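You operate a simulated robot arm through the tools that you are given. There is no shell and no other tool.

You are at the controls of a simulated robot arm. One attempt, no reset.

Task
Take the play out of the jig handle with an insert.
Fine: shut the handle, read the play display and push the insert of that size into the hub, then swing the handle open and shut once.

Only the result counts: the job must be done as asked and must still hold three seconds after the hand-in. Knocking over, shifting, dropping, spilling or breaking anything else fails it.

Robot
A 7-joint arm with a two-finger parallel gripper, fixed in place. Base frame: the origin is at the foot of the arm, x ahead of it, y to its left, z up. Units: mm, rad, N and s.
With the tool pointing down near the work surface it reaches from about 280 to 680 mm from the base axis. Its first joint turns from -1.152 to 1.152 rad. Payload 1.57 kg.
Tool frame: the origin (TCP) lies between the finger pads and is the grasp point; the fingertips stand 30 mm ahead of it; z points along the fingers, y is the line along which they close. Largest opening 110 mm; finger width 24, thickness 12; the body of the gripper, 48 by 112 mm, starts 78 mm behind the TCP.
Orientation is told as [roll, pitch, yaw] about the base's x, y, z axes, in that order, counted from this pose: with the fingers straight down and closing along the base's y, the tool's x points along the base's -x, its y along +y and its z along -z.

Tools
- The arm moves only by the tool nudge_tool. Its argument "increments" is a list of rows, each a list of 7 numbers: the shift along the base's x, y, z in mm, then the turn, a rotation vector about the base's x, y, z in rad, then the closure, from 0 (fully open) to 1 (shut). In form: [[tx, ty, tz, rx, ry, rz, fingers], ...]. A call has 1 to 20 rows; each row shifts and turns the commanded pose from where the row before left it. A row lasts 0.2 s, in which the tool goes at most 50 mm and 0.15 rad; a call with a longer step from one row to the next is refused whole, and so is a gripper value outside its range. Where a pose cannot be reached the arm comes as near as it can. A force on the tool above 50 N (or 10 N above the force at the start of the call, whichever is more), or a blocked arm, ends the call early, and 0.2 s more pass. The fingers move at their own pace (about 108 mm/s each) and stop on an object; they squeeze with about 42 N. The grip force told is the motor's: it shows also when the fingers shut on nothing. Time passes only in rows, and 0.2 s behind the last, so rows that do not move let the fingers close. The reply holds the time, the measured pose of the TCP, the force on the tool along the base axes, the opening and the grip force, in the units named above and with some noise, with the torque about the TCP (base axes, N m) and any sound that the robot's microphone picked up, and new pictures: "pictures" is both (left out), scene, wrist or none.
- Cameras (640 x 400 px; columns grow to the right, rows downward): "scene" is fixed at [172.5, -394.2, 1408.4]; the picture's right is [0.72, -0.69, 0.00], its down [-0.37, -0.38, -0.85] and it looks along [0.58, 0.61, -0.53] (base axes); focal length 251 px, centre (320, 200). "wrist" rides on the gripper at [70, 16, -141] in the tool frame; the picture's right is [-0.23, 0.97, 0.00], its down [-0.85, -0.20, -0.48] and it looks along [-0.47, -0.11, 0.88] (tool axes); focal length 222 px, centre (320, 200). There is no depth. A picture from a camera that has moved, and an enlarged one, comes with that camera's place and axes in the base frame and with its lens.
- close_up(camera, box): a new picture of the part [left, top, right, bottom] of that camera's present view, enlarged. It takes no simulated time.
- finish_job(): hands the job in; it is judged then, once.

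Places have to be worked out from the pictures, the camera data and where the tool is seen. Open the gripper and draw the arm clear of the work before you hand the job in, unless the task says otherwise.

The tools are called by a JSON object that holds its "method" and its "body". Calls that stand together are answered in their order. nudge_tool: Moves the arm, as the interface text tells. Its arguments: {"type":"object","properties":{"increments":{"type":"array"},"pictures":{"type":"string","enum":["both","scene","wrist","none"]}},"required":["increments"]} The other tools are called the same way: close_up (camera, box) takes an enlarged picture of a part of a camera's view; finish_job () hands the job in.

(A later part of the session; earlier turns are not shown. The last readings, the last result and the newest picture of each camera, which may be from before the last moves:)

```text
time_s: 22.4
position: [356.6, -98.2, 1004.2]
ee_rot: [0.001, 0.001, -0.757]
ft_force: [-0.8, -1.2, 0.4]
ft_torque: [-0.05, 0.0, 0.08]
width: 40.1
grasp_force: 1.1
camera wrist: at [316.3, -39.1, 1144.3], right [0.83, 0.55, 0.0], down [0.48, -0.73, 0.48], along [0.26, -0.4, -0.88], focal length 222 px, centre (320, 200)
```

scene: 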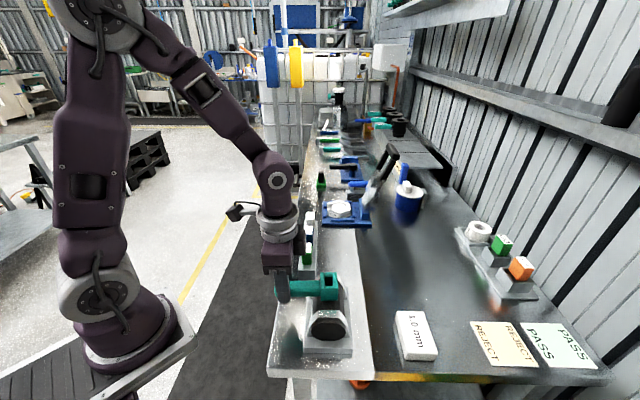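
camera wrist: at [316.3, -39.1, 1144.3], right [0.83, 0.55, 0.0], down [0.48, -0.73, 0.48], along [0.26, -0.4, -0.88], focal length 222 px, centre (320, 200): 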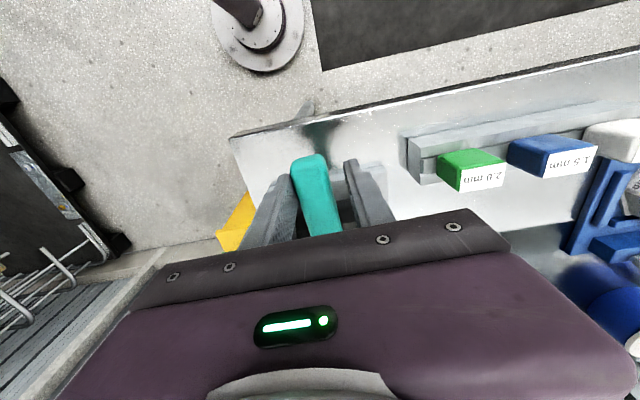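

The handle is nearly at the crosswise stop; I press it gently home and read the display there.

{"method": "nudge_tool", "body": {"increments": [[3.0, 3.0, 0, 0, 0, -0.03, 0.65], [3.1, 2.9, 0, 0, 0, -0.03, 0.65], [3.2, 2.8, 0, 0, 0, -0.03, 0.65], [0, 0, 0, 0, 0, 0, 0.65]], "pictures": "both"}}

{"method": "close_up", "body": {"camera": "scene", "box": [380, 300, 450, 370]}}

{"method": "close_up", "body": {"camera": "scene", "box": [265, 250, 365, 330]}}

```text
time_s: 23.4
position: [365.5, -91.2, 1003.9]
ee_rot: [0.001, -0.001, -0.847]
ft_force: [-8.9, -19.4, 1.7]
ft_torque: [-0.35, 0.18, 0.45]
width: 55.6
grasp_force: 9.7
camera wrist: at [331.0, -28.2, 1143.6], right [0.88, 0.47, 0.0], down [0.42, -0.77, 0.48], along [0.23, -0.42, -0.88], focal length 222 px, centre (320, 200)
```

scene: 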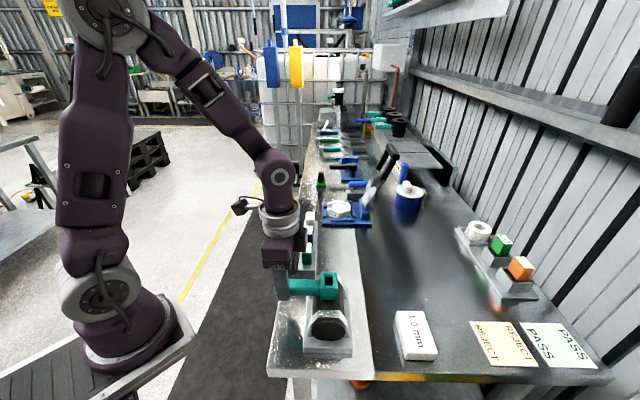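
wrist: 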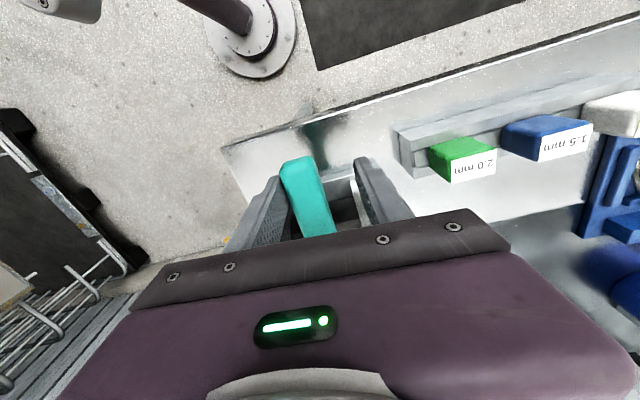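

```text
5.71 times, centred on (415, 335) of scene
camera zoom: at [172.2, -394.8, 1408.3], right [0.72, -0.69, 0.0], down [-0.37, -0.38, -0.85], along [0.58, 0.61, -0.53], focal length 1434 px, centre (-223, -571)
```

zoom: 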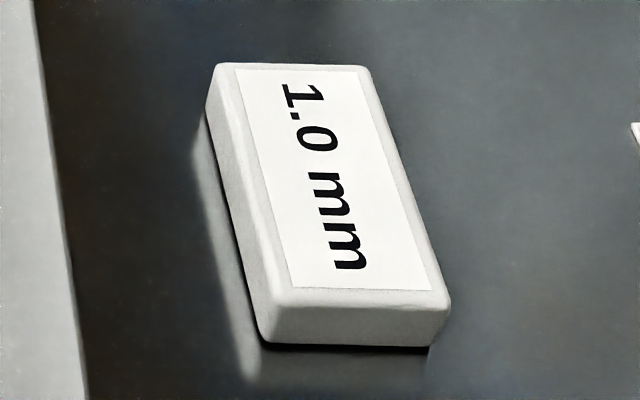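

```text
5.00 times, centred on (315, 290) of scene
camera zoom: at [172.2, -394.8, 1408.3], right [0.72, -0.69, 0.0], down [-0.37, -0.38, -0.85], along [0.58, 0.61, -0.53], focal length 1255 px, centre (345, -250)
```

zoom: 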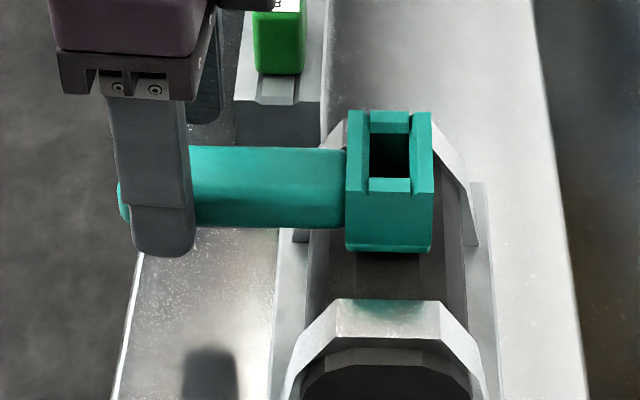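

Firm stop at crosswise with ~21 N; the display reads 1.0 mm with the handle shut, so I need the white 1.0 mm insert. I back off, open, rise and look at the rack from above.

{"method": "nudge_tool", "body": {"increments": [[-4.5, -4, 0, 0, 0, 0, 0.6], [-4.5, -4, 0, 0, 0, 0, 0.5], [0, 0, 0, 0, 0, 0, 0.45], [0, 0, 20, 0, 0, 0, 0.45], [0, 0, 40, 0, 0, 0, 0.45], [0, 0, 40, 0, 0, 0, 0.45]], "pictures": "both"}}

{"method": "close_up", "body": {"camera": "scene", "box": [265, 250, 365, 330]}}

{"method": "close_up", "body": {"camera": "wrist", "box": [270, 80, 470, 220]}}

```text
time_s: 24.8
position: [356.5, -99.0, 1103.8]
ee_rot: [0.0, 0.0, -0.848]
ft_force: [-0.5, 0.6, -0.3]
ft_torque: [0.03, -0.03, 0.02]
width: 60.5
grasp_force: 0.1
camera wrist: at [322.7, -35.8, 1243.8], right [0.88, 0.48, 0.0], down [0.42, -0.77, 0.48], along [0.23, -0.42, -0.88], focal length 222 px, centre (320, 200)
```

scene: 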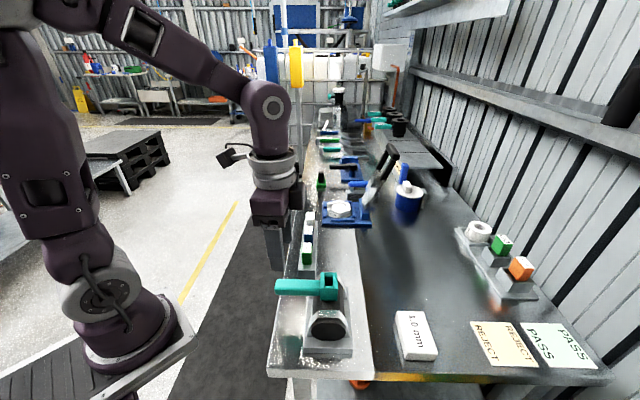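
wrist: 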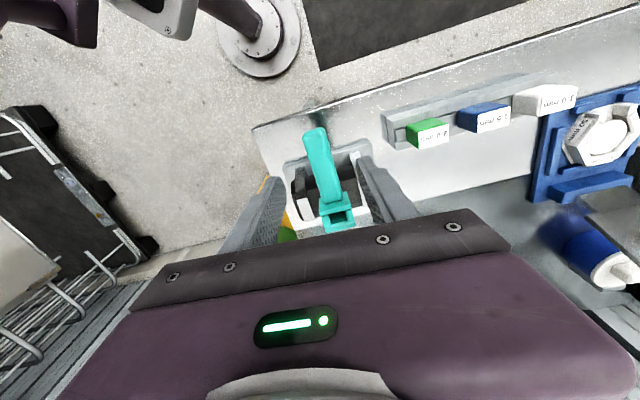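

```text
5.00 times, centred on (315, 290) of scene
camera zoom: at [172.5, -394.2, 1408.4], right [0.72, -0.69, 0.0], down [-0.37, -0.38, -0.85], along [0.58, 0.61, -0.53], focal length 1255 px, centre (345, -250)
```

zoom: 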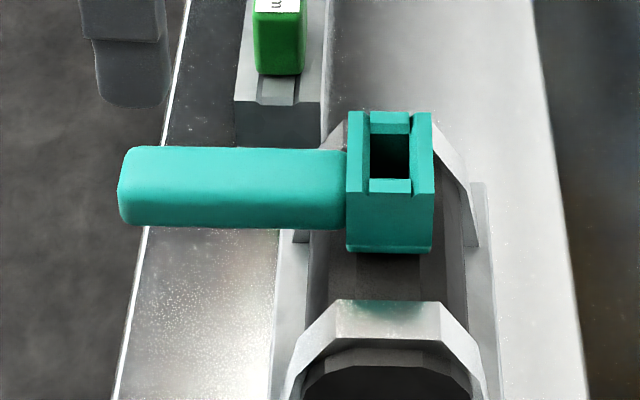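

```text
2.86 times, centred on (370, 150) of wrist
camera zoom: at [322.7, -35.8, 1243.8], right [0.88, 0.48, 0.0], down [0.42, -0.77, 0.48], along [0.23, -0.42, -0.88], focal length 635 px, centre (177, 343)
```

zoom: 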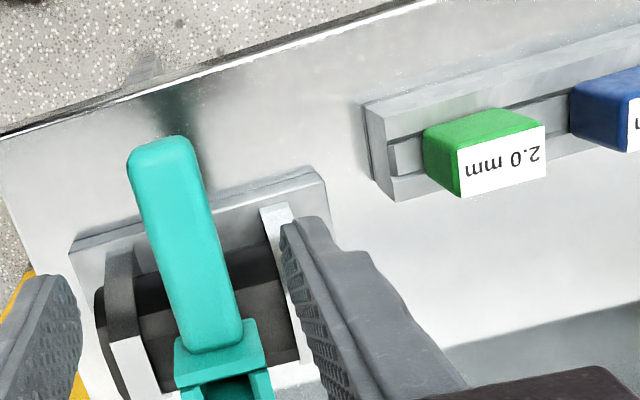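

The handle stays crosswise. The three inserts stand at about (479,-25), (530,24), (579,73), tops near z 965; I need the white one at (579,73). I move high over to it for a detailed look.

{"method": "nudge_tool", "body": {"increments": [[23.1, 29.3, 0, 0, 0, 0.03, 0.2], [23.1, 29.3, 0, 0, 0, 0.033, 0], [23.1, 29.3, 0, 0, 0, 0, 0], [23.1, 29.3, 0, 0, 0, 0, 0], [23.1, 29.3, 0, 0, 0, 0, 0], [23.1, 29.3, 0, 0, 0, 0, 0], [23.1, 29.3, -8, 0, 0, 0, 0], [23.1, 29.3, -8, 0, 0, 0, 0]], "pictures": "both"}}

{"method": "close_up", "body": {"camera": "wrist", "box": [260, 150, 400, 240]}}

```text
time_s: 26.6
position: [541.3, 136.2, 1088.0]
ee_rot: [-0.001, -0.001, -0.784]
ft_force: [0.5, -0.7, 0.5]
ft_torque: [-0.05, 0.03, 0.01]
width: 110.3
grasp_force: 0.1
camera wrist: at [502.9, 197.5, 1228.0], right [0.85, 0.53, 0.0], down [0.46, -0.74, 0.48], along [0.25, -0.41, -0.88], focal length 222 px, centre (320, 200)
```

scene: 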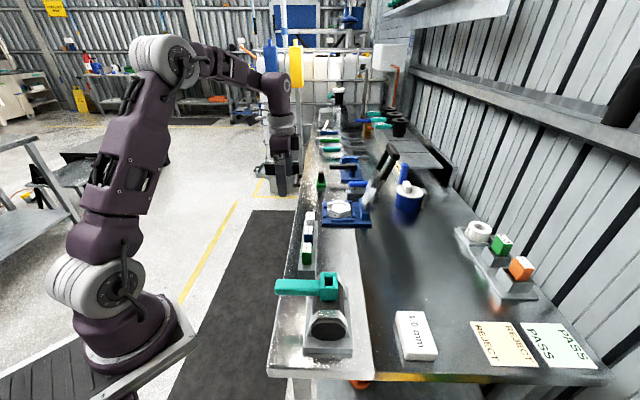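
wrist: 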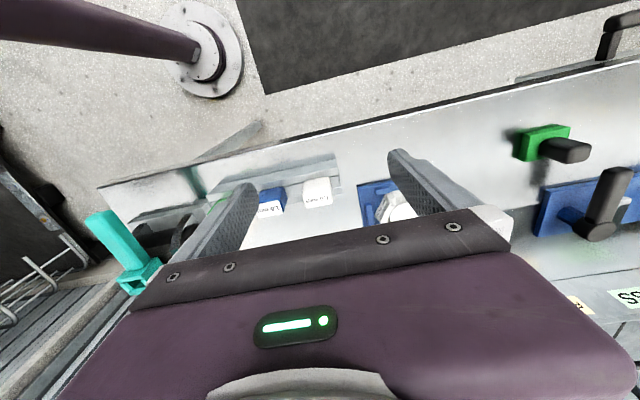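

```text
4.44 times, centred on (330, 195) of wrist
camera zoom: at [502.9, 197.5, 1228.0], right [0.85, 0.53, 0.0], down [0.46, -0.74, 0.48], along [0.25, -0.41, -0.88], focal length 987 px, centre (276, 222)
```

zoom: 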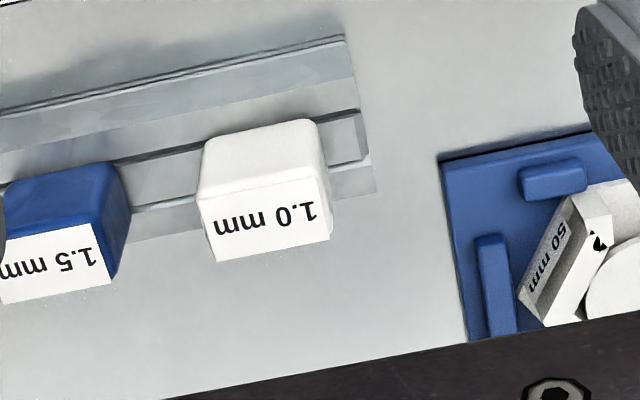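

Label and edges put the white insert's head at centre ≈ (576.5, 73), about 37 mm along the rack by 21 mm across, tops at z ≈ 965, rack top ≈ 913. I turn the tool so the fingers close across the rack (the narrow side, which is also the hub's tight direction) and go above the insert.

{"method": "nudge_tool", "body": {"increments": [[3.2, -5.7, -1.8, 0, 0, 0.1427, 0], [3.2, -5.7, -1.8, 0, 0, 0.1427, 0], [3.2, -5.7, -1.8, 0, 0, 0.1427, 0], [3.2, -5.7, -1.8, 0, 0, 0.1427, 0], [3.2, -5.7, -1.8, 0, 0, 0.1427, 0.2], [3.2, -5.7, -1.8, 0, 0, 0.1427, 0.3], [3.2, -5.7, -1.8, 0, 0, 0.1427, 0.4], [3.2, -5.7, -1.8, 0, 0, 0.1427, 0.45], [3.2, -5.7, -1.8, 0, 0, 0.1427, 0.45], [3.2, -5.7, -1.8, 0, 0, 0.1427, 0.45], [3.2, -5.7, -1.8, 0, 0, 0.1427, 0.45]], "pictures": "both"}}

{"method": "close_up", "body": {"camera": "wrist", "box": [240, 120, 420, 240]}}

{"method": "close_up", "body": {"camera": "scene", "box": [275, 180, 355, 260]}}

```text
time_s: 29.0
position: [576.7, 71.9, 1068.3]
ee_rot: [0.0, -0.003, 0.791]
ft_force: [-0.6, -0.9, -0.1]
ft_torque: [-0.03, 0.0, 0.0]
width: 60.6
grasp_force: 0.0
camera wrist: at [516.1, 35.1, 1208.5], right [-0.53, 0.85, 0.0], down [0.74, 0.47, 0.48], along [0.41, 0.26, -0.88], focal length 222 px, centre (320, 200)
```

scene: 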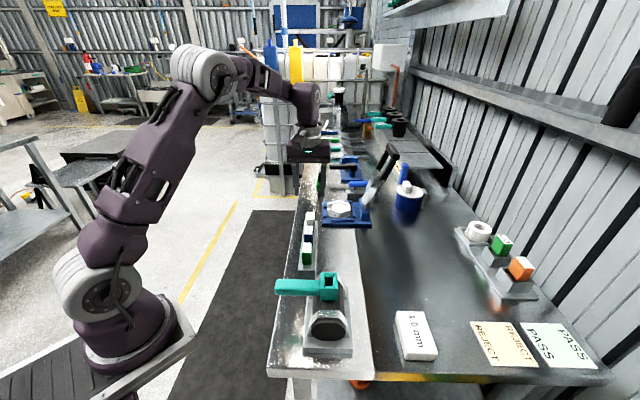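
wrist: 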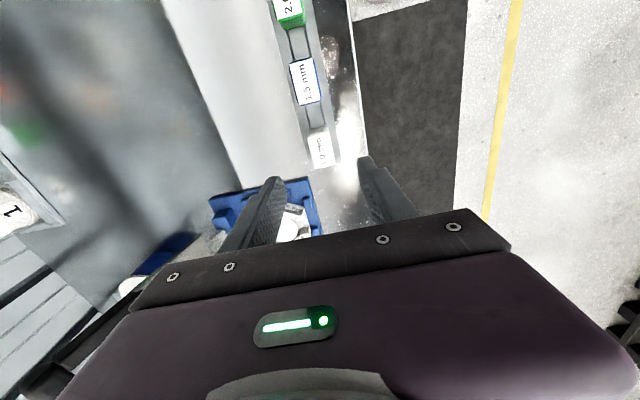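

```text
3.33 times, centred on (330, 180) of wrist
camera zoom: at [516.1, 35.1, 1208.5], right [-0.53, 0.85, 0.0], down [0.74, 0.47, 0.48], along [0.41, 0.26, -0.88], focal length 740 px, centre (287, 267)
```

zoom: 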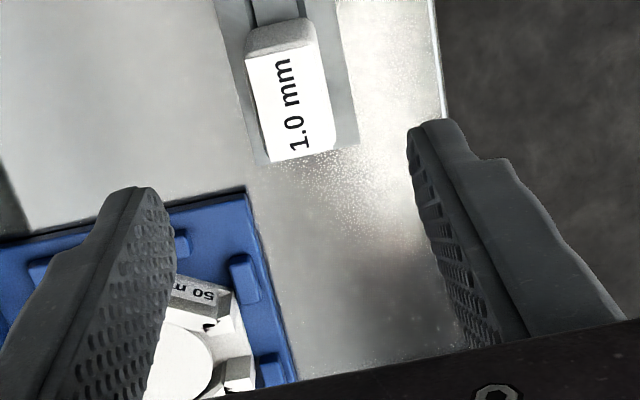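

```text
5.00 times, centred on (315, 220) of scene
camera zoom: at [172.5, -394.2, 1408.4], right [0.72, -0.69, 0.0], down [-0.37, -0.38, -0.85], along [0.58, 0.61, -0.53], focal length 1255 px, centre (345, 100)
```

zoom: 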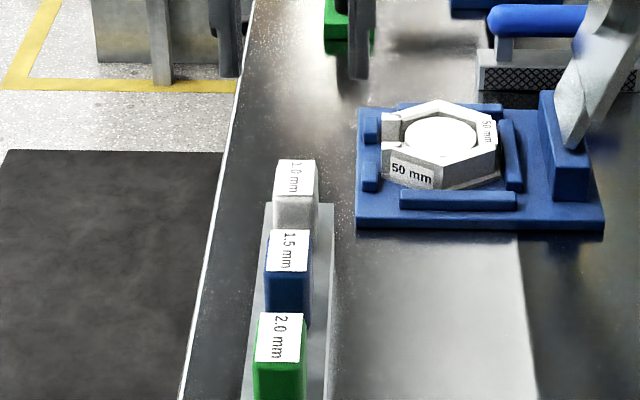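

Three fixes agree on the insert centre ≈ (576.4, 73.6), and the tool is right above it. I descend to TCP z ≈ 960 with the fingers 60 mm apart.

{"method": "nudge_tool", "body": {"increments": [[0, 0, -27, 0, 0, -0.003, 0.45], [0, 0, -27, 0, 0, -0.003, 0.45], [0, 0, -27, 0, 0, 0, 0.45], [0, 0, -15, 0, 0, 0, 0.45], [0, 0, -11, 0, 0, 0, 0.45]], "pictures": "both"}}

{"method": "close_up", "body": {"camera": "wrist", "box": [240, 120, 420, 240]}}

{"method": "close_up", "body": {"camera": "scene", "box": [275, 180, 355, 260]}}

```text
time_s: 30.2
position: [576.8, 72.0, 959.7]
ee_rot: [0.001, -0.002, 0.78]
ft_force: [1.0, 0.0, 1.2]
ft_torque: [-0.01, -0.02, 0.0]
width: 60.5
grasp_force: 0.1
camera wrist: at [515.6, 35.3, 1100.3], right [-0.52, 0.85, 0.0], down [0.75, 0.46, 0.48], along [0.41, 0.25, -0.88], focal length 222 px, centre (320, 200)
```

scene: 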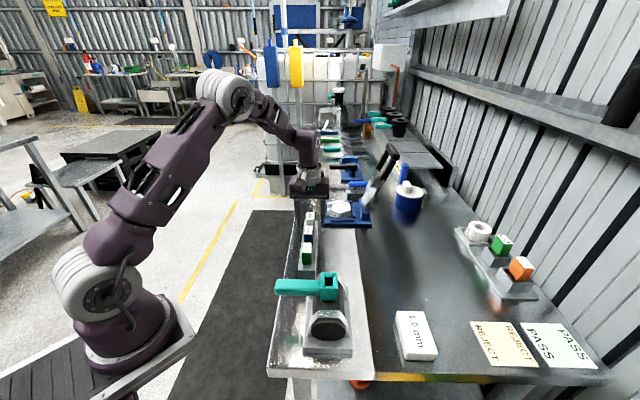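
wrist: 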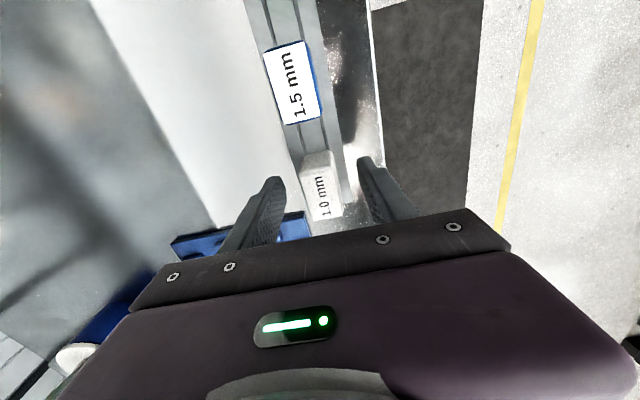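

```text
3.33 times, centred on (330, 180) of wrist
camera zoom: at [515.6, 35.3, 1100.3], right [-0.52, 0.85, 0.0], down [0.75, 0.46, 0.48], along [0.41, 0.25, -0.88], focal length 740 px, centre (287, 267)
```

zoom: 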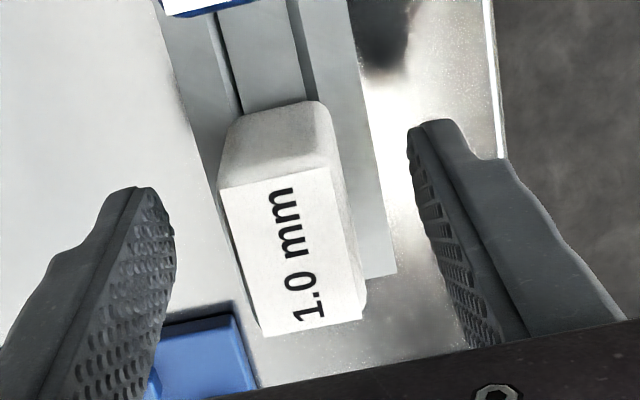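

```text
5.00 times, centred on (315, 220) of scene
camera zoom: at [172.5, -394.2, 1408.4], right [0.72, -0.69, 0.0], down [-0.37, -0.38, -0.85], along [0.58, 0.61, -0.53], focal length 1255 px, centre (345, 100)
```

zoom: 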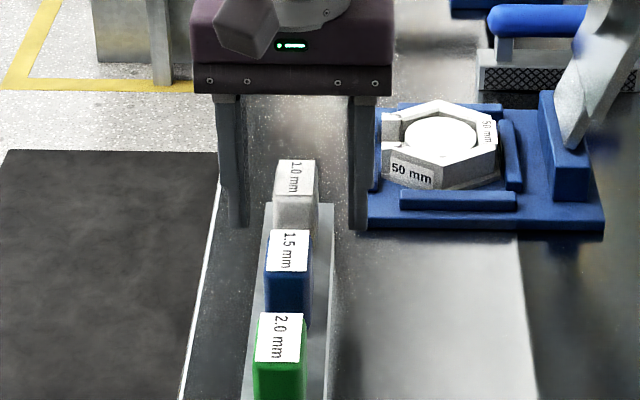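

The insert is centred between the fingers within ~1 mm. I trim by (-0.7,+0.7) and close on it.

{"method": "nudge_tool", "body": {"increments": [[-0.7, 0.7, 0, 0, 0, 0, 0.6], [0, 0, 0, 0, 0, 0, 0.72], [0, 0, 0, 0, 0, 0, 0.85], [0, 0, 0, 0, 0, 0, 1.0], [0, 0, 0, 0, 0, 0, 1.0]], "pictures": "both"}}

{"method": "close_up", "body": {"camera": "wrist", "box": [240, 120, 420, 240]}}

{"method": "close_up", "body": {"camera": "scene", "box": [275, 180, 355, 260]}}

```text
time_s: 31.4
position: [576.2, 74.0, 960.5]
ee_rot: [0.001, -0.002, 0.781]
ft_force: [-0.3, 0.4, 0.5]
ft_torque: [-0.02, -0.02, 0.01]
width: 25.2
grasp_force: 36.6
camera wrist: at [514.9, 36.0, 1100.8], right [-0.52, 0.85, 0.0], down [0.75, 0.46, 0.48], along [0.41, 0.25, -0.88], focal length 222 px, centre (320, 200)
```

scene: 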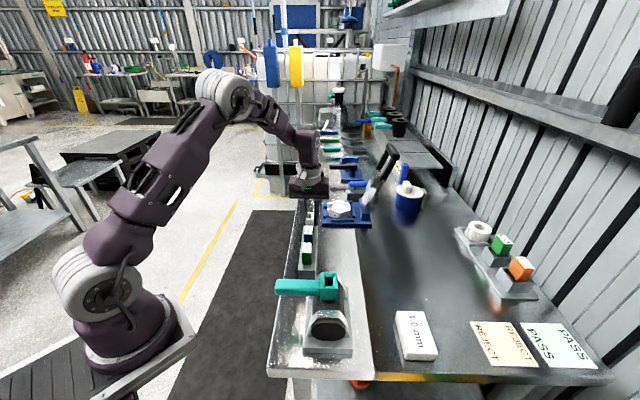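
wrist: 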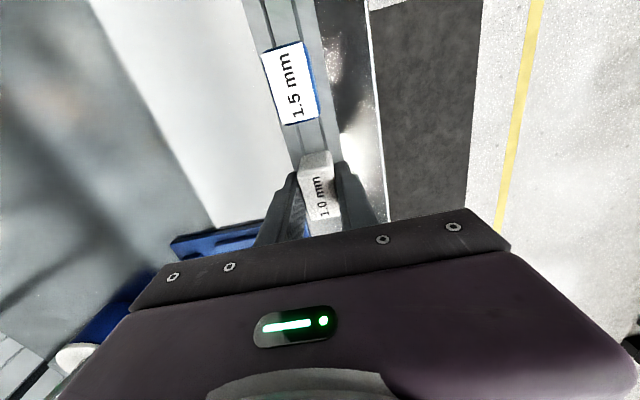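

```text
3.33 times, centred on (330, 180) of wrist
camera zoom: at [514.9, 36.0, 1100.8], right [-0.52, 0.85, 0.0], down [0.75, 0.46, 0.48], along [0.41, 0.25, -0.88], focal length 740 px, centre (287, 267)
```

zoom: 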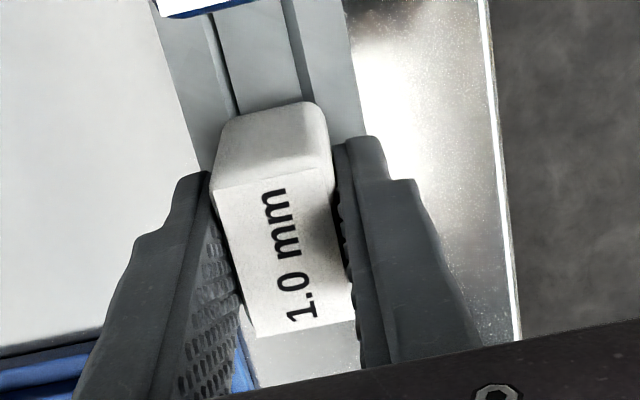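

```text
5.00 times, centred on (315, 220) of scene
camera zoom: at [172.5, -394.2, 1408.4], right [0.72, -0.69, 0.0], down [-0.37, -0.38, -0.85], along [0.58, 0.61, -0.53], focal length 1255 px, centre (345, 100)
```

zoom: 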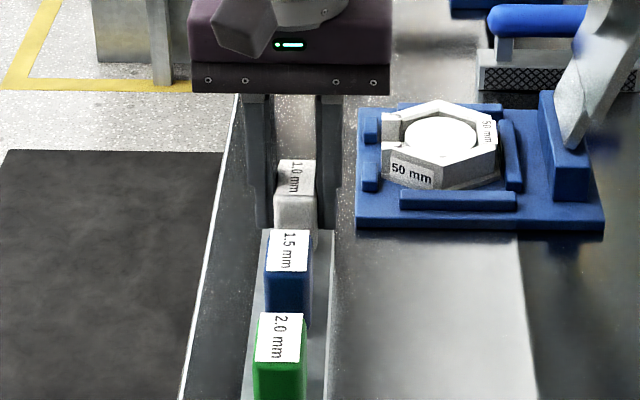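

Gripped at 25.2 mm with ~37 N. I lift straight up slowly, out of the rack.

{"method": "nudge_tool", "body": {"increments": [[0, 0, 4, 0, 0, 0, 1.0], [0, 0, 6, 0, 0, 0, 1.0], [0, 0, 10, 0, 0, 0, 1.0], [0, 0, 15, 0, 0, 0, 1.0], [0, 0, 20, 0, 0, 0, 1.0], [0, 0, 25, 0, 0, 0, 1.0], [0, 0, 30, 0, 0, 0, 1.0]], "pictures": "both"}}

{"method": "close_up", "body": {"camera": "wrist", "box": [240, 120, 420, 240]}}

{"method": "close_up", "body": {"camera": "scene", "box": [275, 150, 355, 240]}}

```text
time_s: 33.0
position: [575.7, 72.5, 1071.8]
ee_rot: [0.001, -0.001, 0.782]
ft_force: [-0.4, 0.1, -0.1]
ft_torque: [-0.02, 0.02, 0.0]
width: 25.3
grasp_force: 36.2
camera wrist: at [514.7, 35.2, 1211.5], right [-0.52, 0.85, 0.0], down [0.75, 0.46, 0.48], along [0.41, 0.25, -0.88], focal length 222 px, centre (320, 200)
```

scene: 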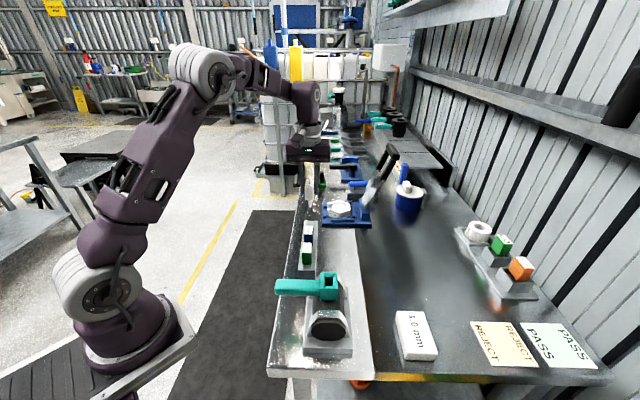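
wrist: 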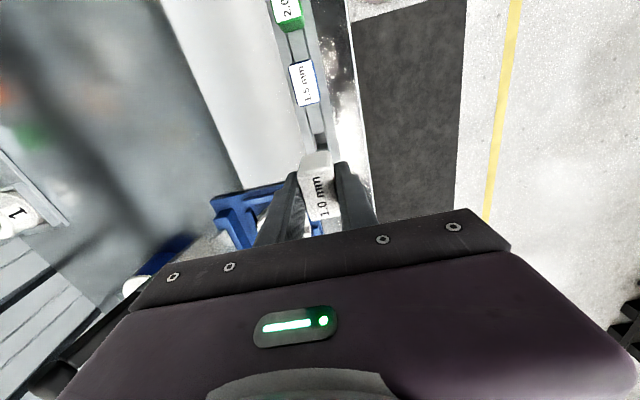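

```text
3.33 times, centred on (330, 180) of wrist
camera zoom: at [514.7, 35.2, 1211.5], right [-0.52, 0.85, 0.0], down [0.75, 0.46, 0.48], along [0.41, 0.25, -0.88], focal length 740 px, centre (287, 267)
```

zoom: 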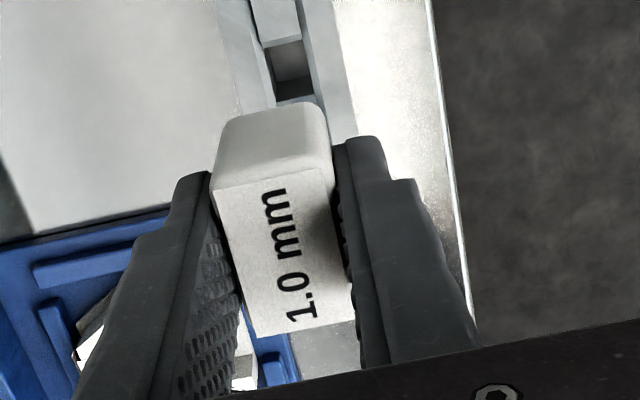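

```text
4.44 times, centred on (315, 195) of scene
camera zoom: at [172.5, -394.2, 1408.4], right [0.72, -0.69, 0.0], down [-0.37, -0.38, -0.85], along [0.58, 0.61, -0.53], focal length 1115 px, centre (342, 222)
```

zoom: 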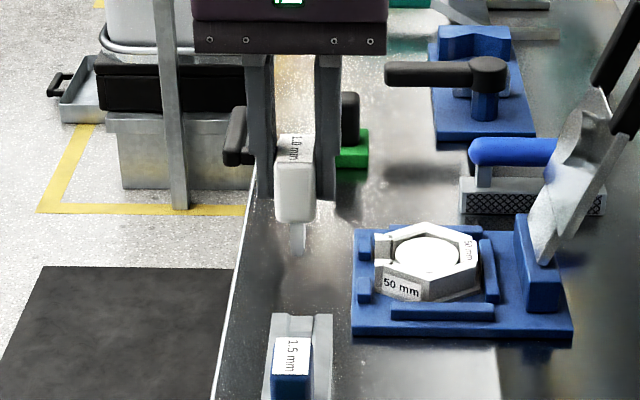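

The insert came out; a thin grey stem shows beneath the white head. I zoom to measure it.

{"method": "close_up", "body": {"camera": "scene", "box": [290, 170, 330, 215]}}

{"method": "close_up", "body": {"camera": "scene", "box": [285, 210, 345, 280]}}

{"method": "close_up", "body": {"camera": "wrist", "box": [280, 110, 360, 170]}}

```text
8.89 times, centred on (310, 192) of scene
camera zoom: at [172.5, -394.2, 1408.4], right [0.72, -0.69, 0.0], down [-0.37, -0.38, -0.85], along [0.58, 0.61, -0.53], focal length 2230 px, centre (409, 267)
```

zoom: 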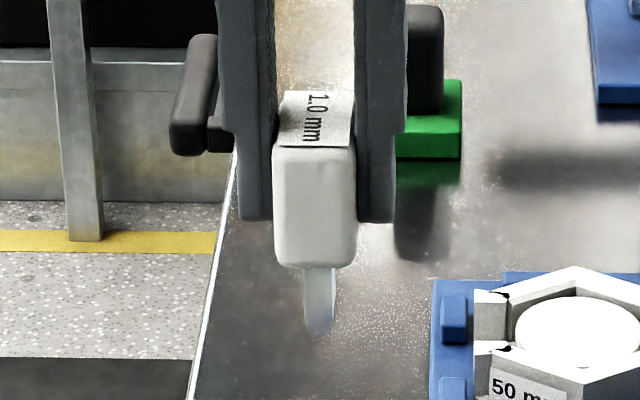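

```text
5.71 times, centred on (315, 245) of scene
camera zoom: at [172.5, -394.2, 1408.4], right [0.72, -0.69, 0.0], down [-0.37, -0.38, -0.85], along [0.58, 0.61, -0.53], focal length 1434 px, centre (349, -57)
```

zoom: 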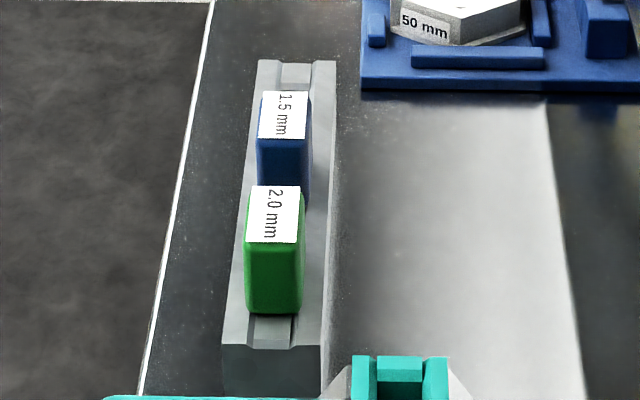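

```text
6.67 times, centred on (320, 140) of wrist
camera zoom: at [514.7, 35.2, 1211.5], right [-0.52, 0.85, 0.0], down [0.75, 0.46, 0.48], along [0.41, 0.25, -0.88], focal length 1481 px, centre (320, 600)
```

zoom: 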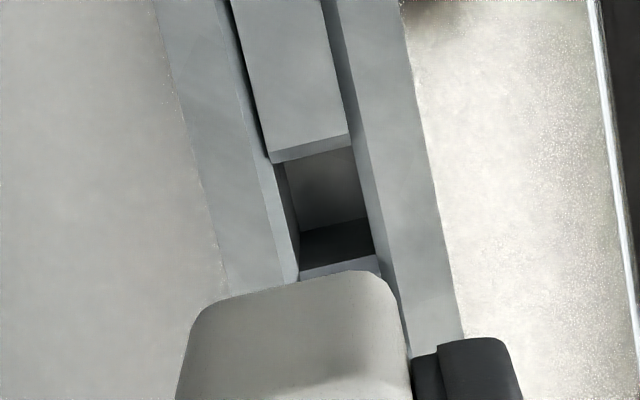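

The stem below the 25 mm head looks only ~10 mm thick across. I turn the insert 90° in mid-air, closer to the scene camera, to see its long side and to compare it with the hub pocket.

{"method": "nudge_tool", "body": {"increments": [[-8.7, -13.8, 6, 0, 0, -0.1427, 1.0], [-8.7, -13.8, 6, 0, 0, -0.1427, 1.0], [-8.7, -13.8, 6, 0, 0, -0.1427, 1.0], [-8.7, -13.8, 6, 0, 0, -0.1427, 1.0], [-8.7, -13.8, 6, 0, 0, -0.1427, 1.0], [-8.7, -13.8, 6, 0, 0, -0.1427, 1.0], [-8.7, -13.8, 6, 0, 0, -0.1427, 1.0], [-8.7, -13.8, 6, 0, 0, -0.1427, 1.0], [-8.7, -13.8, 6, 0, 0, -0.1427, 1.0], [-8.7, -13.8, 6, 0, 0, -0.1427, 1.0], [-8.7, -13.8, 6, 0, 0, -0.1427, 1.0]], "pictures": "both"}}

{"method": "close_up", "body": {"camera": "scene", "box": [290, 190, 370, 260]}}

{"method": "close_up", "body": {"camera": "scene", "box": [310, 262, 350, 302]}}

```text
time_s: 35.4
position: [478.3, -78.6, 1137.1]
ee_rot: [0.0, -0.002, -0.79]
ft_force: [-0.5, -0.8, -0.5]
ft_torque: [-0.02, 0.01, -0.01]
width: 25.4
grasp_force: 36.7
camera wrist: at [441.8, -17.3, 1277.2], right [0.85, 0.52, 0.0], down [0.46, -0.75, 0.48], along [0.25, -0.41, -0.88], focal length 222 px, centre (320, 200)
```

scene: 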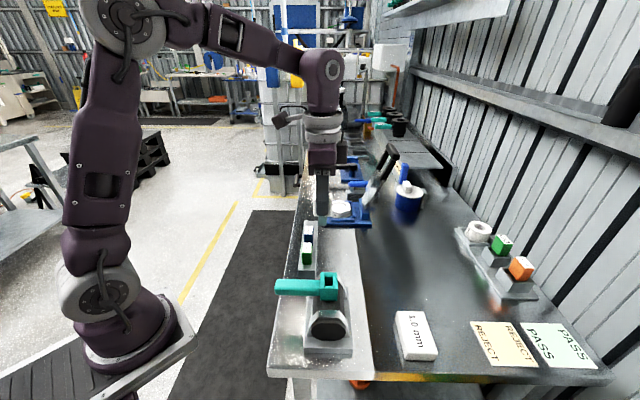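
wrist: 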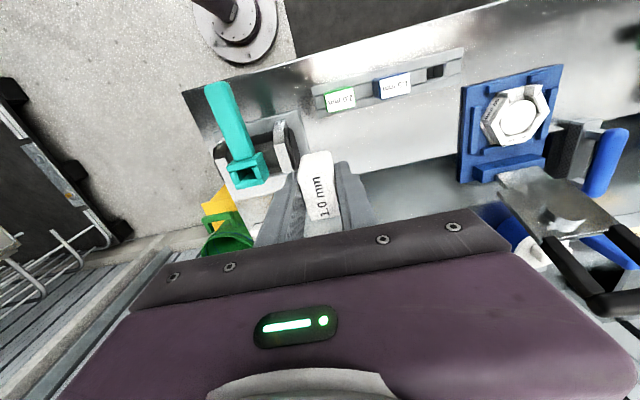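

```text
5.71 times, centred on (330, 225) of scene
camera zoom: at [172.5, -394.2, 1408.4], right [0.72, -0.69, 0.0], down [-0.37, -0.38, -0.85], along [0.58, 0.61, -0.53], focal length 1434 px, centre (263, 57)
```

zoom: 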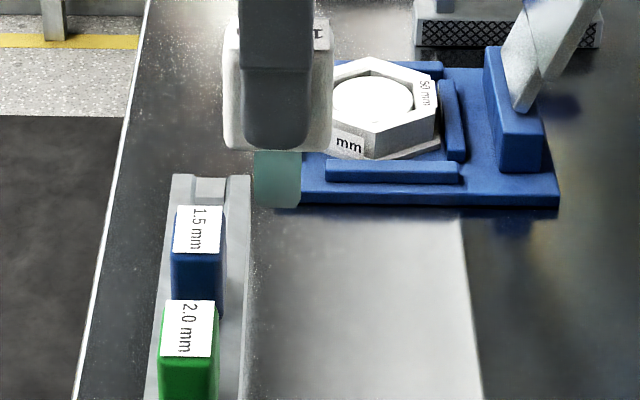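

```text
10.00 times, centred on (330, 282) of scene
camera zoom: at [172.5, -394.2, 1408.4], right [0.72, -0.69, 0.0], down [-0.37, -0.38, -0.85], along [0.58, 0.61, -0.53], focal length 2509 px, centre (220, -620)
```

zoom: 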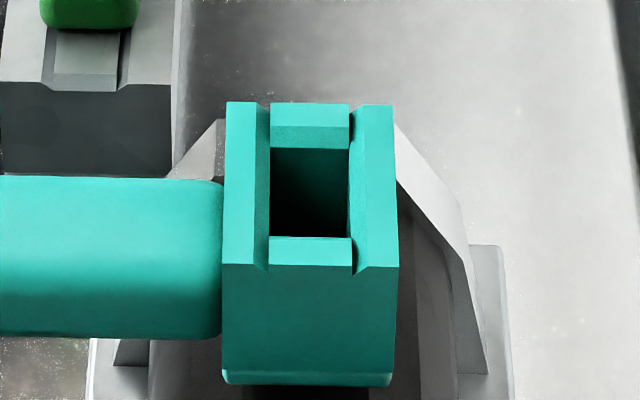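

The stem is roughly 17–18 mm by 10–11 mm and ~28 mm long, and the crosswise hub pocket is ~15 x 22 mm with a chamfered mouth, long side along azimuth ~46°, matching the insert's rack orientation. I zoom on the hub from the wrist camera to fix its centre and angle.

{"method": "close_up", "body": {"camera": "wrist", "box": [220, 140, 284, 200]}}

{"method": "close_up", "body": {"camera": "wrist", "box": [190, 75, 320, 205]}}

```text
6.67 times, centred on (252, 170) of wrist
camera zoom: at [441.8, -17.3, 1277.2], right [0.85, 0.52, 0.0], down [0.46, -0.75, 0.48], along [0.25, -0.41, -0.88], focal length 1481 px, centre (773, 400)
```

zoom: 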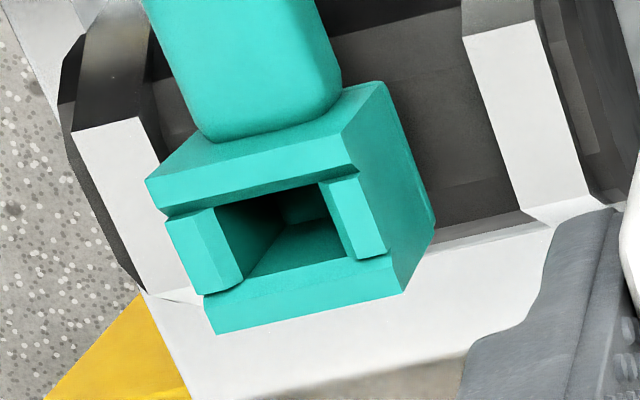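

```text
3.08 times, centred on (255, 140) of wrist
camera zoom: at [441.8, -17.3, 1277.2], right [0.85, 0.52, 0.0], down [0.46, -0.75, 0.48], along [0.25, -0.41, -0.88], focal length 684 px, centre (520, 385)
```

zoom: 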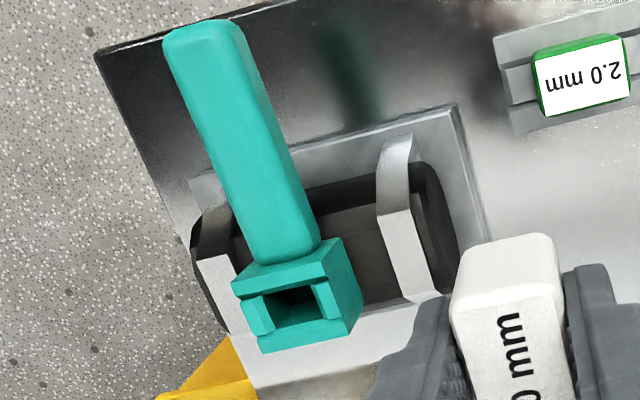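

The hub's top face is centred at ≈ (418,-162.5, 1005), orientation ≈ 44–46°. I carry the insert above it, turning back to yaw 0.785, with the stem tip staying ~35 mm above the hub.

{"method": "nudge_tool", "body": {"increments": [[-5.5, -7.6, -2.3, 0, 0, 0.1432, 1.0], [-5.5, -7.6, -2.3, 0, 0, 0.1432, 1.0], [-5.5, -7.6, -2.3, 0, 0, 0.1432, 1.0], [-5.5, -7.6, -2.3, 0, 0, 0.1432, 1.0], [-5.5, -7.6, -2.3, 0, 0, 0.1432, 1.0], [-5.5, -7.6, -2.3, 0, 0, 0.1432, 1.0], [-5.5, -7.6, -2.3, 0, 0, 0.1432, 1.0], [-5.5, -7.6, -2.3, 0, 0, 0.1432, 1.0], [-5.5, -7.6, -2.3, 0, 0, 0.1432, 1.0], [-5.5, -7.6, -2.3, 0, 0, 0.1432, 1.0], [-5.3, -7.6, -2.0, 0, 0, 0.1432, 1.0]], "pictures": "both"}}

{"method": "close_up", "body": {"camera": "scene", "box": [295, 230, 365, 310]}}

{"method": "close_up", "body": {"camera": "wrist", "box": [260, 100, 400, 240]}}

```text
time_s: 37.8
position: [420.5, -161.2, 1112.0]
ee_rot: [-0.001, 0.0, 0.786]
ft_force: [0.5, 0.2, -0.4]
ft_torque: [-0.01, 0.01, -0.02]
width: 25.1
grasp_force: 36.3
camera wrist: at [358.7, -200.1, 1252.1], right [-0.53, 0.85, 0.0], down [0.74, 0.46, 0.48], along [0.41, 0.25, -0.88], focal length 222 px, centre (320, 200)
```

scene: 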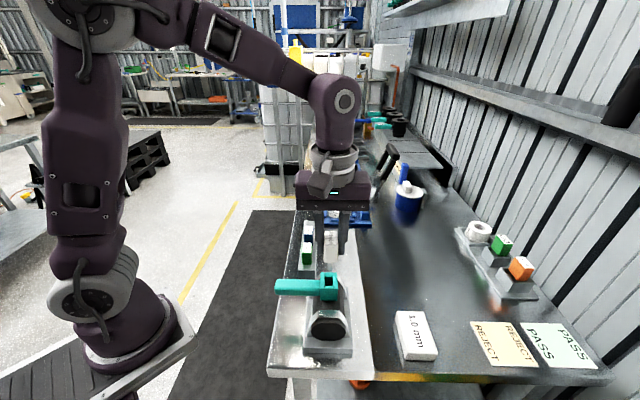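
wrist: 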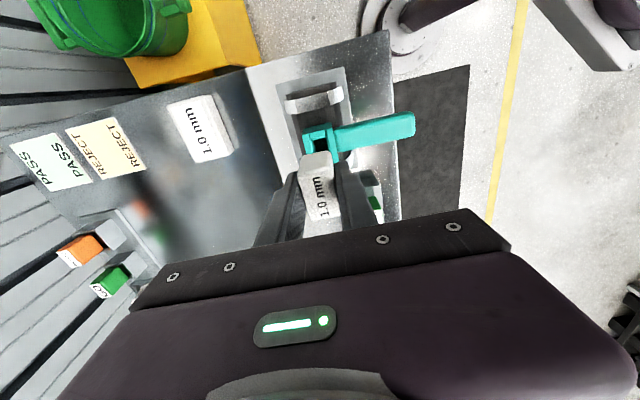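

```text
5.00 times, centred on (330, 270) of scene
camera zoom: at [172.5, -394.2, 1408.4], right [0.72, -0.69, 0.0], down [-0.37, -0.38, -0.85], along [0.58, 0.61, -0.53], focal length 1255 px, centre (270, -150)
```

zoom: 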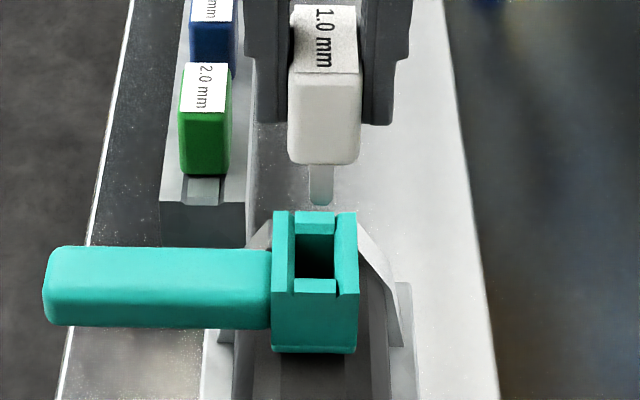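

```text
2.86 times, centred on (330, 170) of wrist
camera zoom: at [358.7, -200.1, 1252.1], right [-0.53, 0.85, 0.0], down [0.74, 0.46, 0.48], along [0.41, 0.25, -0.88], focal length 635 px, centre (291, 286)
```

zoom: 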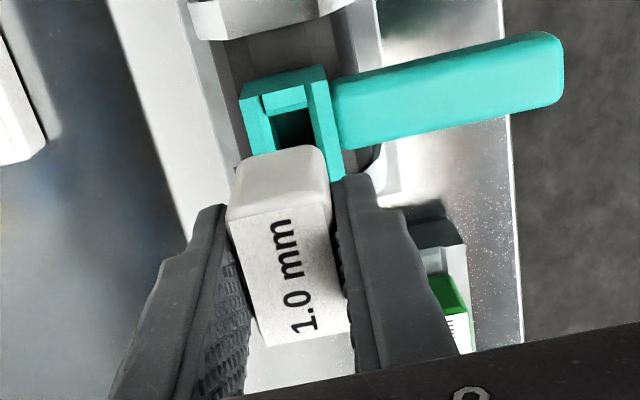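

The stem tip is ~37 mm above the hub; comparing views, the insert should shift by about (-2.2,-1.0). I apply that and lower to just above the mouth.

{"method": "nudge_tool", "body": {"increments": [[-2.2, -1.0, -5, 0, 0, 0, 1.0], [0, 0, -12, 0, 0, 0, 1.0], [0, 0, -12, 0, 0, 0, 1.0]], "pictures": "both"}}

{"method": "close_up", "body": {"camera": "scene", "box": [305, 245, 355, 305]}}

{"method": "close_up", "body": {"camera": "wrist", "box": [270, 110, 370, 210]}}

```text
time_s: 38.6
position: [417.6, -163.6, 1081.9]
ee_rot: [-0.001, -0.001, 0.786]
ft_force: [0.1, 1.8, 0.2]
ft_torque: [-0.01, -0.03, -0.03]
width: 25.1
grasp_force: 36.6
camera wrist: at [356.6, -200.3, 1222.6], right [-0.53, 0.85, 0.0], down [0.75, 0.46, 0.48], along [0.41, 0.25, -0.88], focal length 222 px, centre (320, 200)
```

scene: 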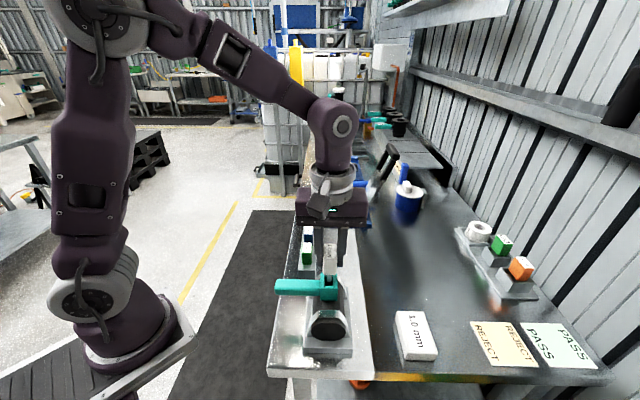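
wrist: 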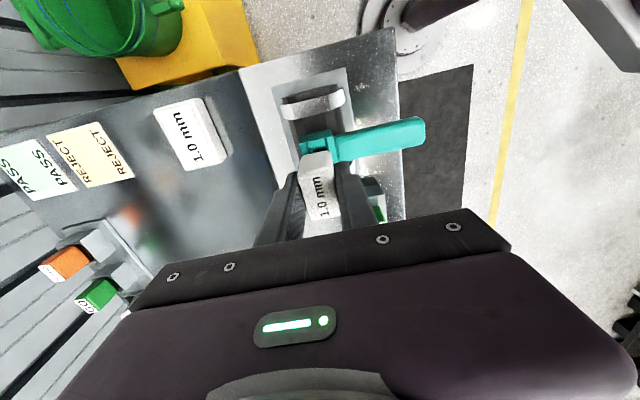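

```text
6.67 times, centred on (330, 275) of scene
camera zoom: at [172.5, -394.2, 1408.4], right [0.72, -0.69, 0.0], down [-0.37, -0.38, -0.85], along [0.58, 0.61, -0.53], focal length 1673 px, centre (253, -300)
```

zoom: 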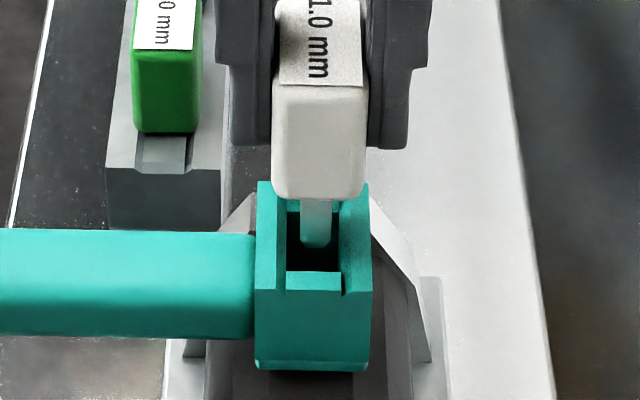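

```text
4.00 times, centred on (320, 160) of wrist
camera zoom: at [356.6, -200.3, 1222.6], right [-0.53, 0.85, 0.0], down [0.75, 0.46, 0.48], along [0.41, 0.25, -0.88], focal length 888 px, centre (320, 360)
```

zoom: 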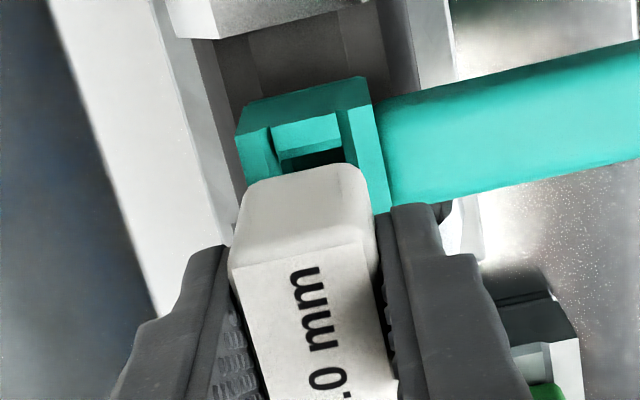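

The stem is centred over the pocket laterally and just entering the mouth. I make a fine trim and continue down slowly.

{"method": "nudge_tool", "body": {"increments": [[-0.7, -0.3, -3, 0, 0, 0, 1.0], [0, 0, -4, 0, 0, 0, 1.0], [0, 0, -4, 0, 0, 0, 1.0], [0, 0, -4, 0, 0, 0, 1.0]], "pictures": "scene"}}

{"method": "close_up", "body": {"camera": "scene", "box": [305, 245, 355, 305]}}

```text
time_s: 39.6
position: [416.8, -162.7, 1067.8]
ee_rot: [-0.002, -0.002, 0.784]
ft_force: [-0.4, -0.1, -0.8]
ft_torque: [-0.03, 0.03, -0.02]
width: 25.1
grasp_force: 36.5
```

scene: 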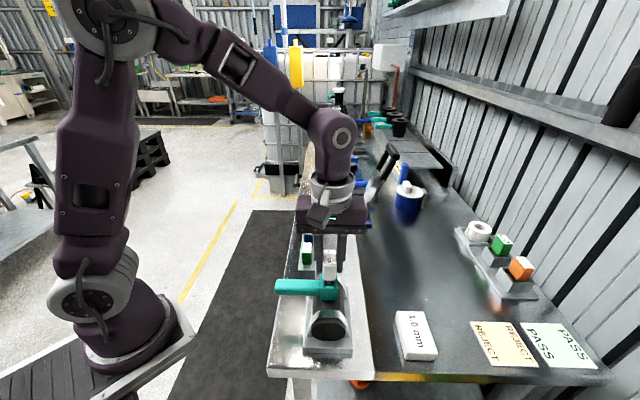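

```text
6.67 times, centred on (330, 275) of scene
camera zoom: at [172.5, -394.2, 1408.4], right [0.72, -0.69, 0.0], down [-0.37, -0.38, -0.85], along [0.58, 0.61, -0.53], focal length 1673 px, centre (253, -300)
```

zoom: 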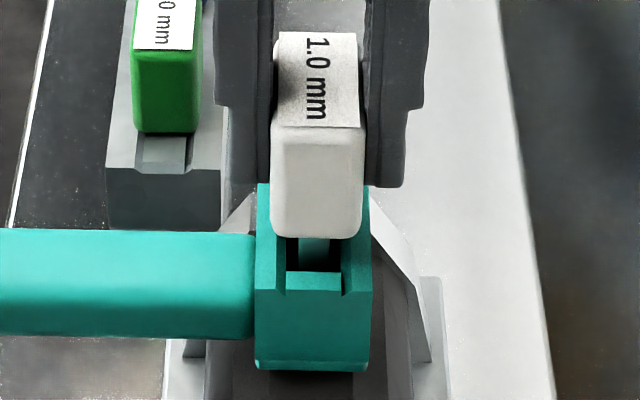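

No contact force, the stem is going into the pocket. I continue down.

{"method": "nudge_tool", "body": {"increments": [[0, 0, -4, 0, 0, 0, 1.0], [0, 0, -4, 0, 0, 0, 1.0], [0, 0, -4, 0, 0, 0, 1.0]], "pictures": "scene"}}

{"method": "close_up", "body": {"camera": "scene", "box": [305, 245, 355, 305]}}

```text
time_s: 40.4
position: [416.8, -163.1, 1054.8]
ee_rot: [-0.002, -0.002, 0.784]
ft_force: [-0.7, -0.3, -0.3]
ft_torque: [0.01, 0.01, -0.01]
width: 25.4
grasp_force: 36.7
```

scene: 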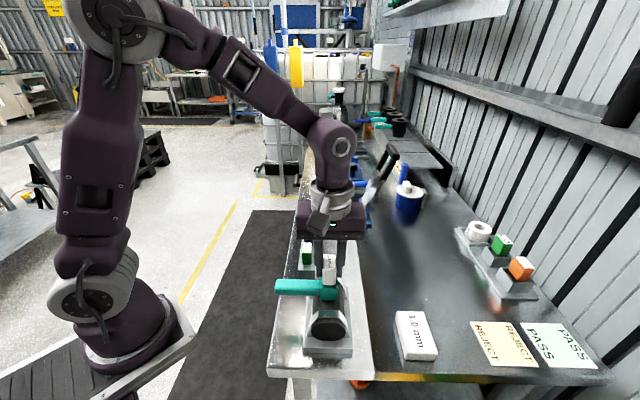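

```text
6.67 times, centred on (330, 275) of scene
camera zoom: at [172.5, -394.2, 1408.4], right [0.72, -0.69, 0.0], down [-0.37, -0.38, -0.85], along [0.58, 0.61, -0.53], focal length 1673 px, centre (253, -300)
```

zoom: 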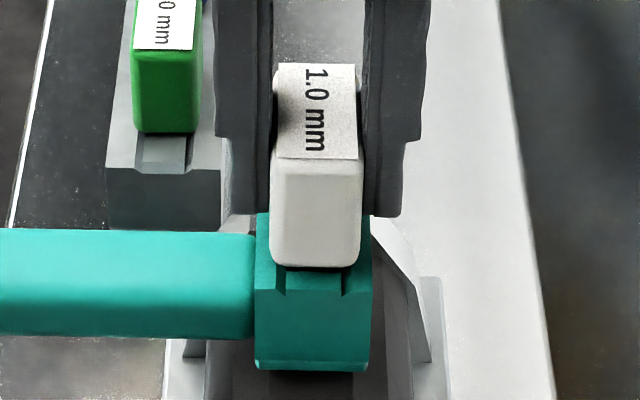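

Still no resistance; about 12 mm remain until the head meets the hub top. I continue in 3 mm steps.

{"method": "nudge_tool", "body": {"increments": [[0, 0, -3, 0, 0, 0, 1.0], [0, 0, -3, 0, 0, 0, 1.0], [0, 0, -2, 0, 0, 0, 1.0]], "pictures": "scene"}}

{"method": "close_up", "body": {"camera": "scene", "box": [305, 245, 355, 305]}}

```text
time_s: 41.2
position: [416.6, -163.3, 1048.7]
ee_rot: [-0.001, -0.001, 0.786]
ft_force: [-4.4, 5.2, 25.5]
ft_torque: [0.13, 0.13, 0.05]
width: 25.4
grasp_force: 37.3
```

scene: 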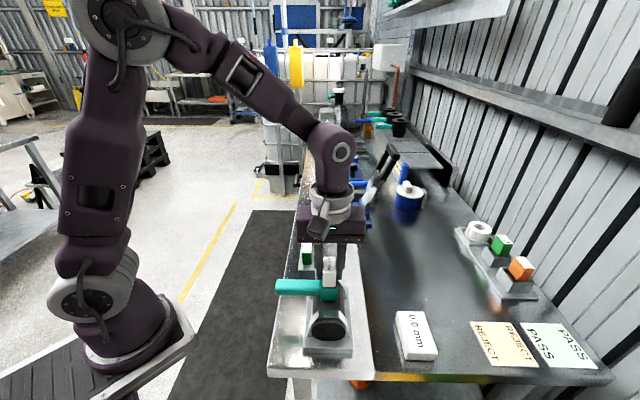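

```text
6.67 times, centred on (330, 275) of scene
camera zoom: at [172.0, -393.9, 1408.5], right [0.72, -0.69, 0.0], down [-0.37, -0.39, -0.85], along [0.58, 0.61, -0.53], focal length 1673 px, centre (253, -300)
```

zoom: 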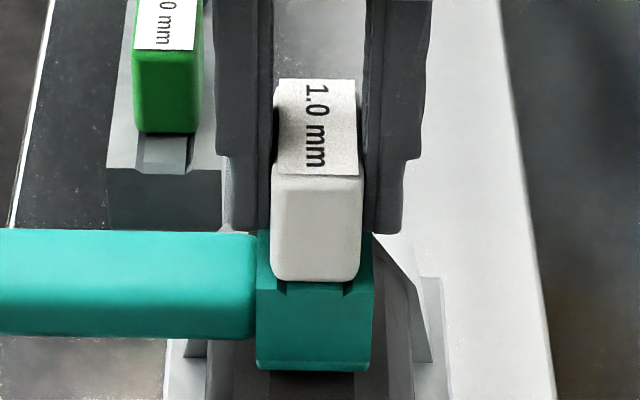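

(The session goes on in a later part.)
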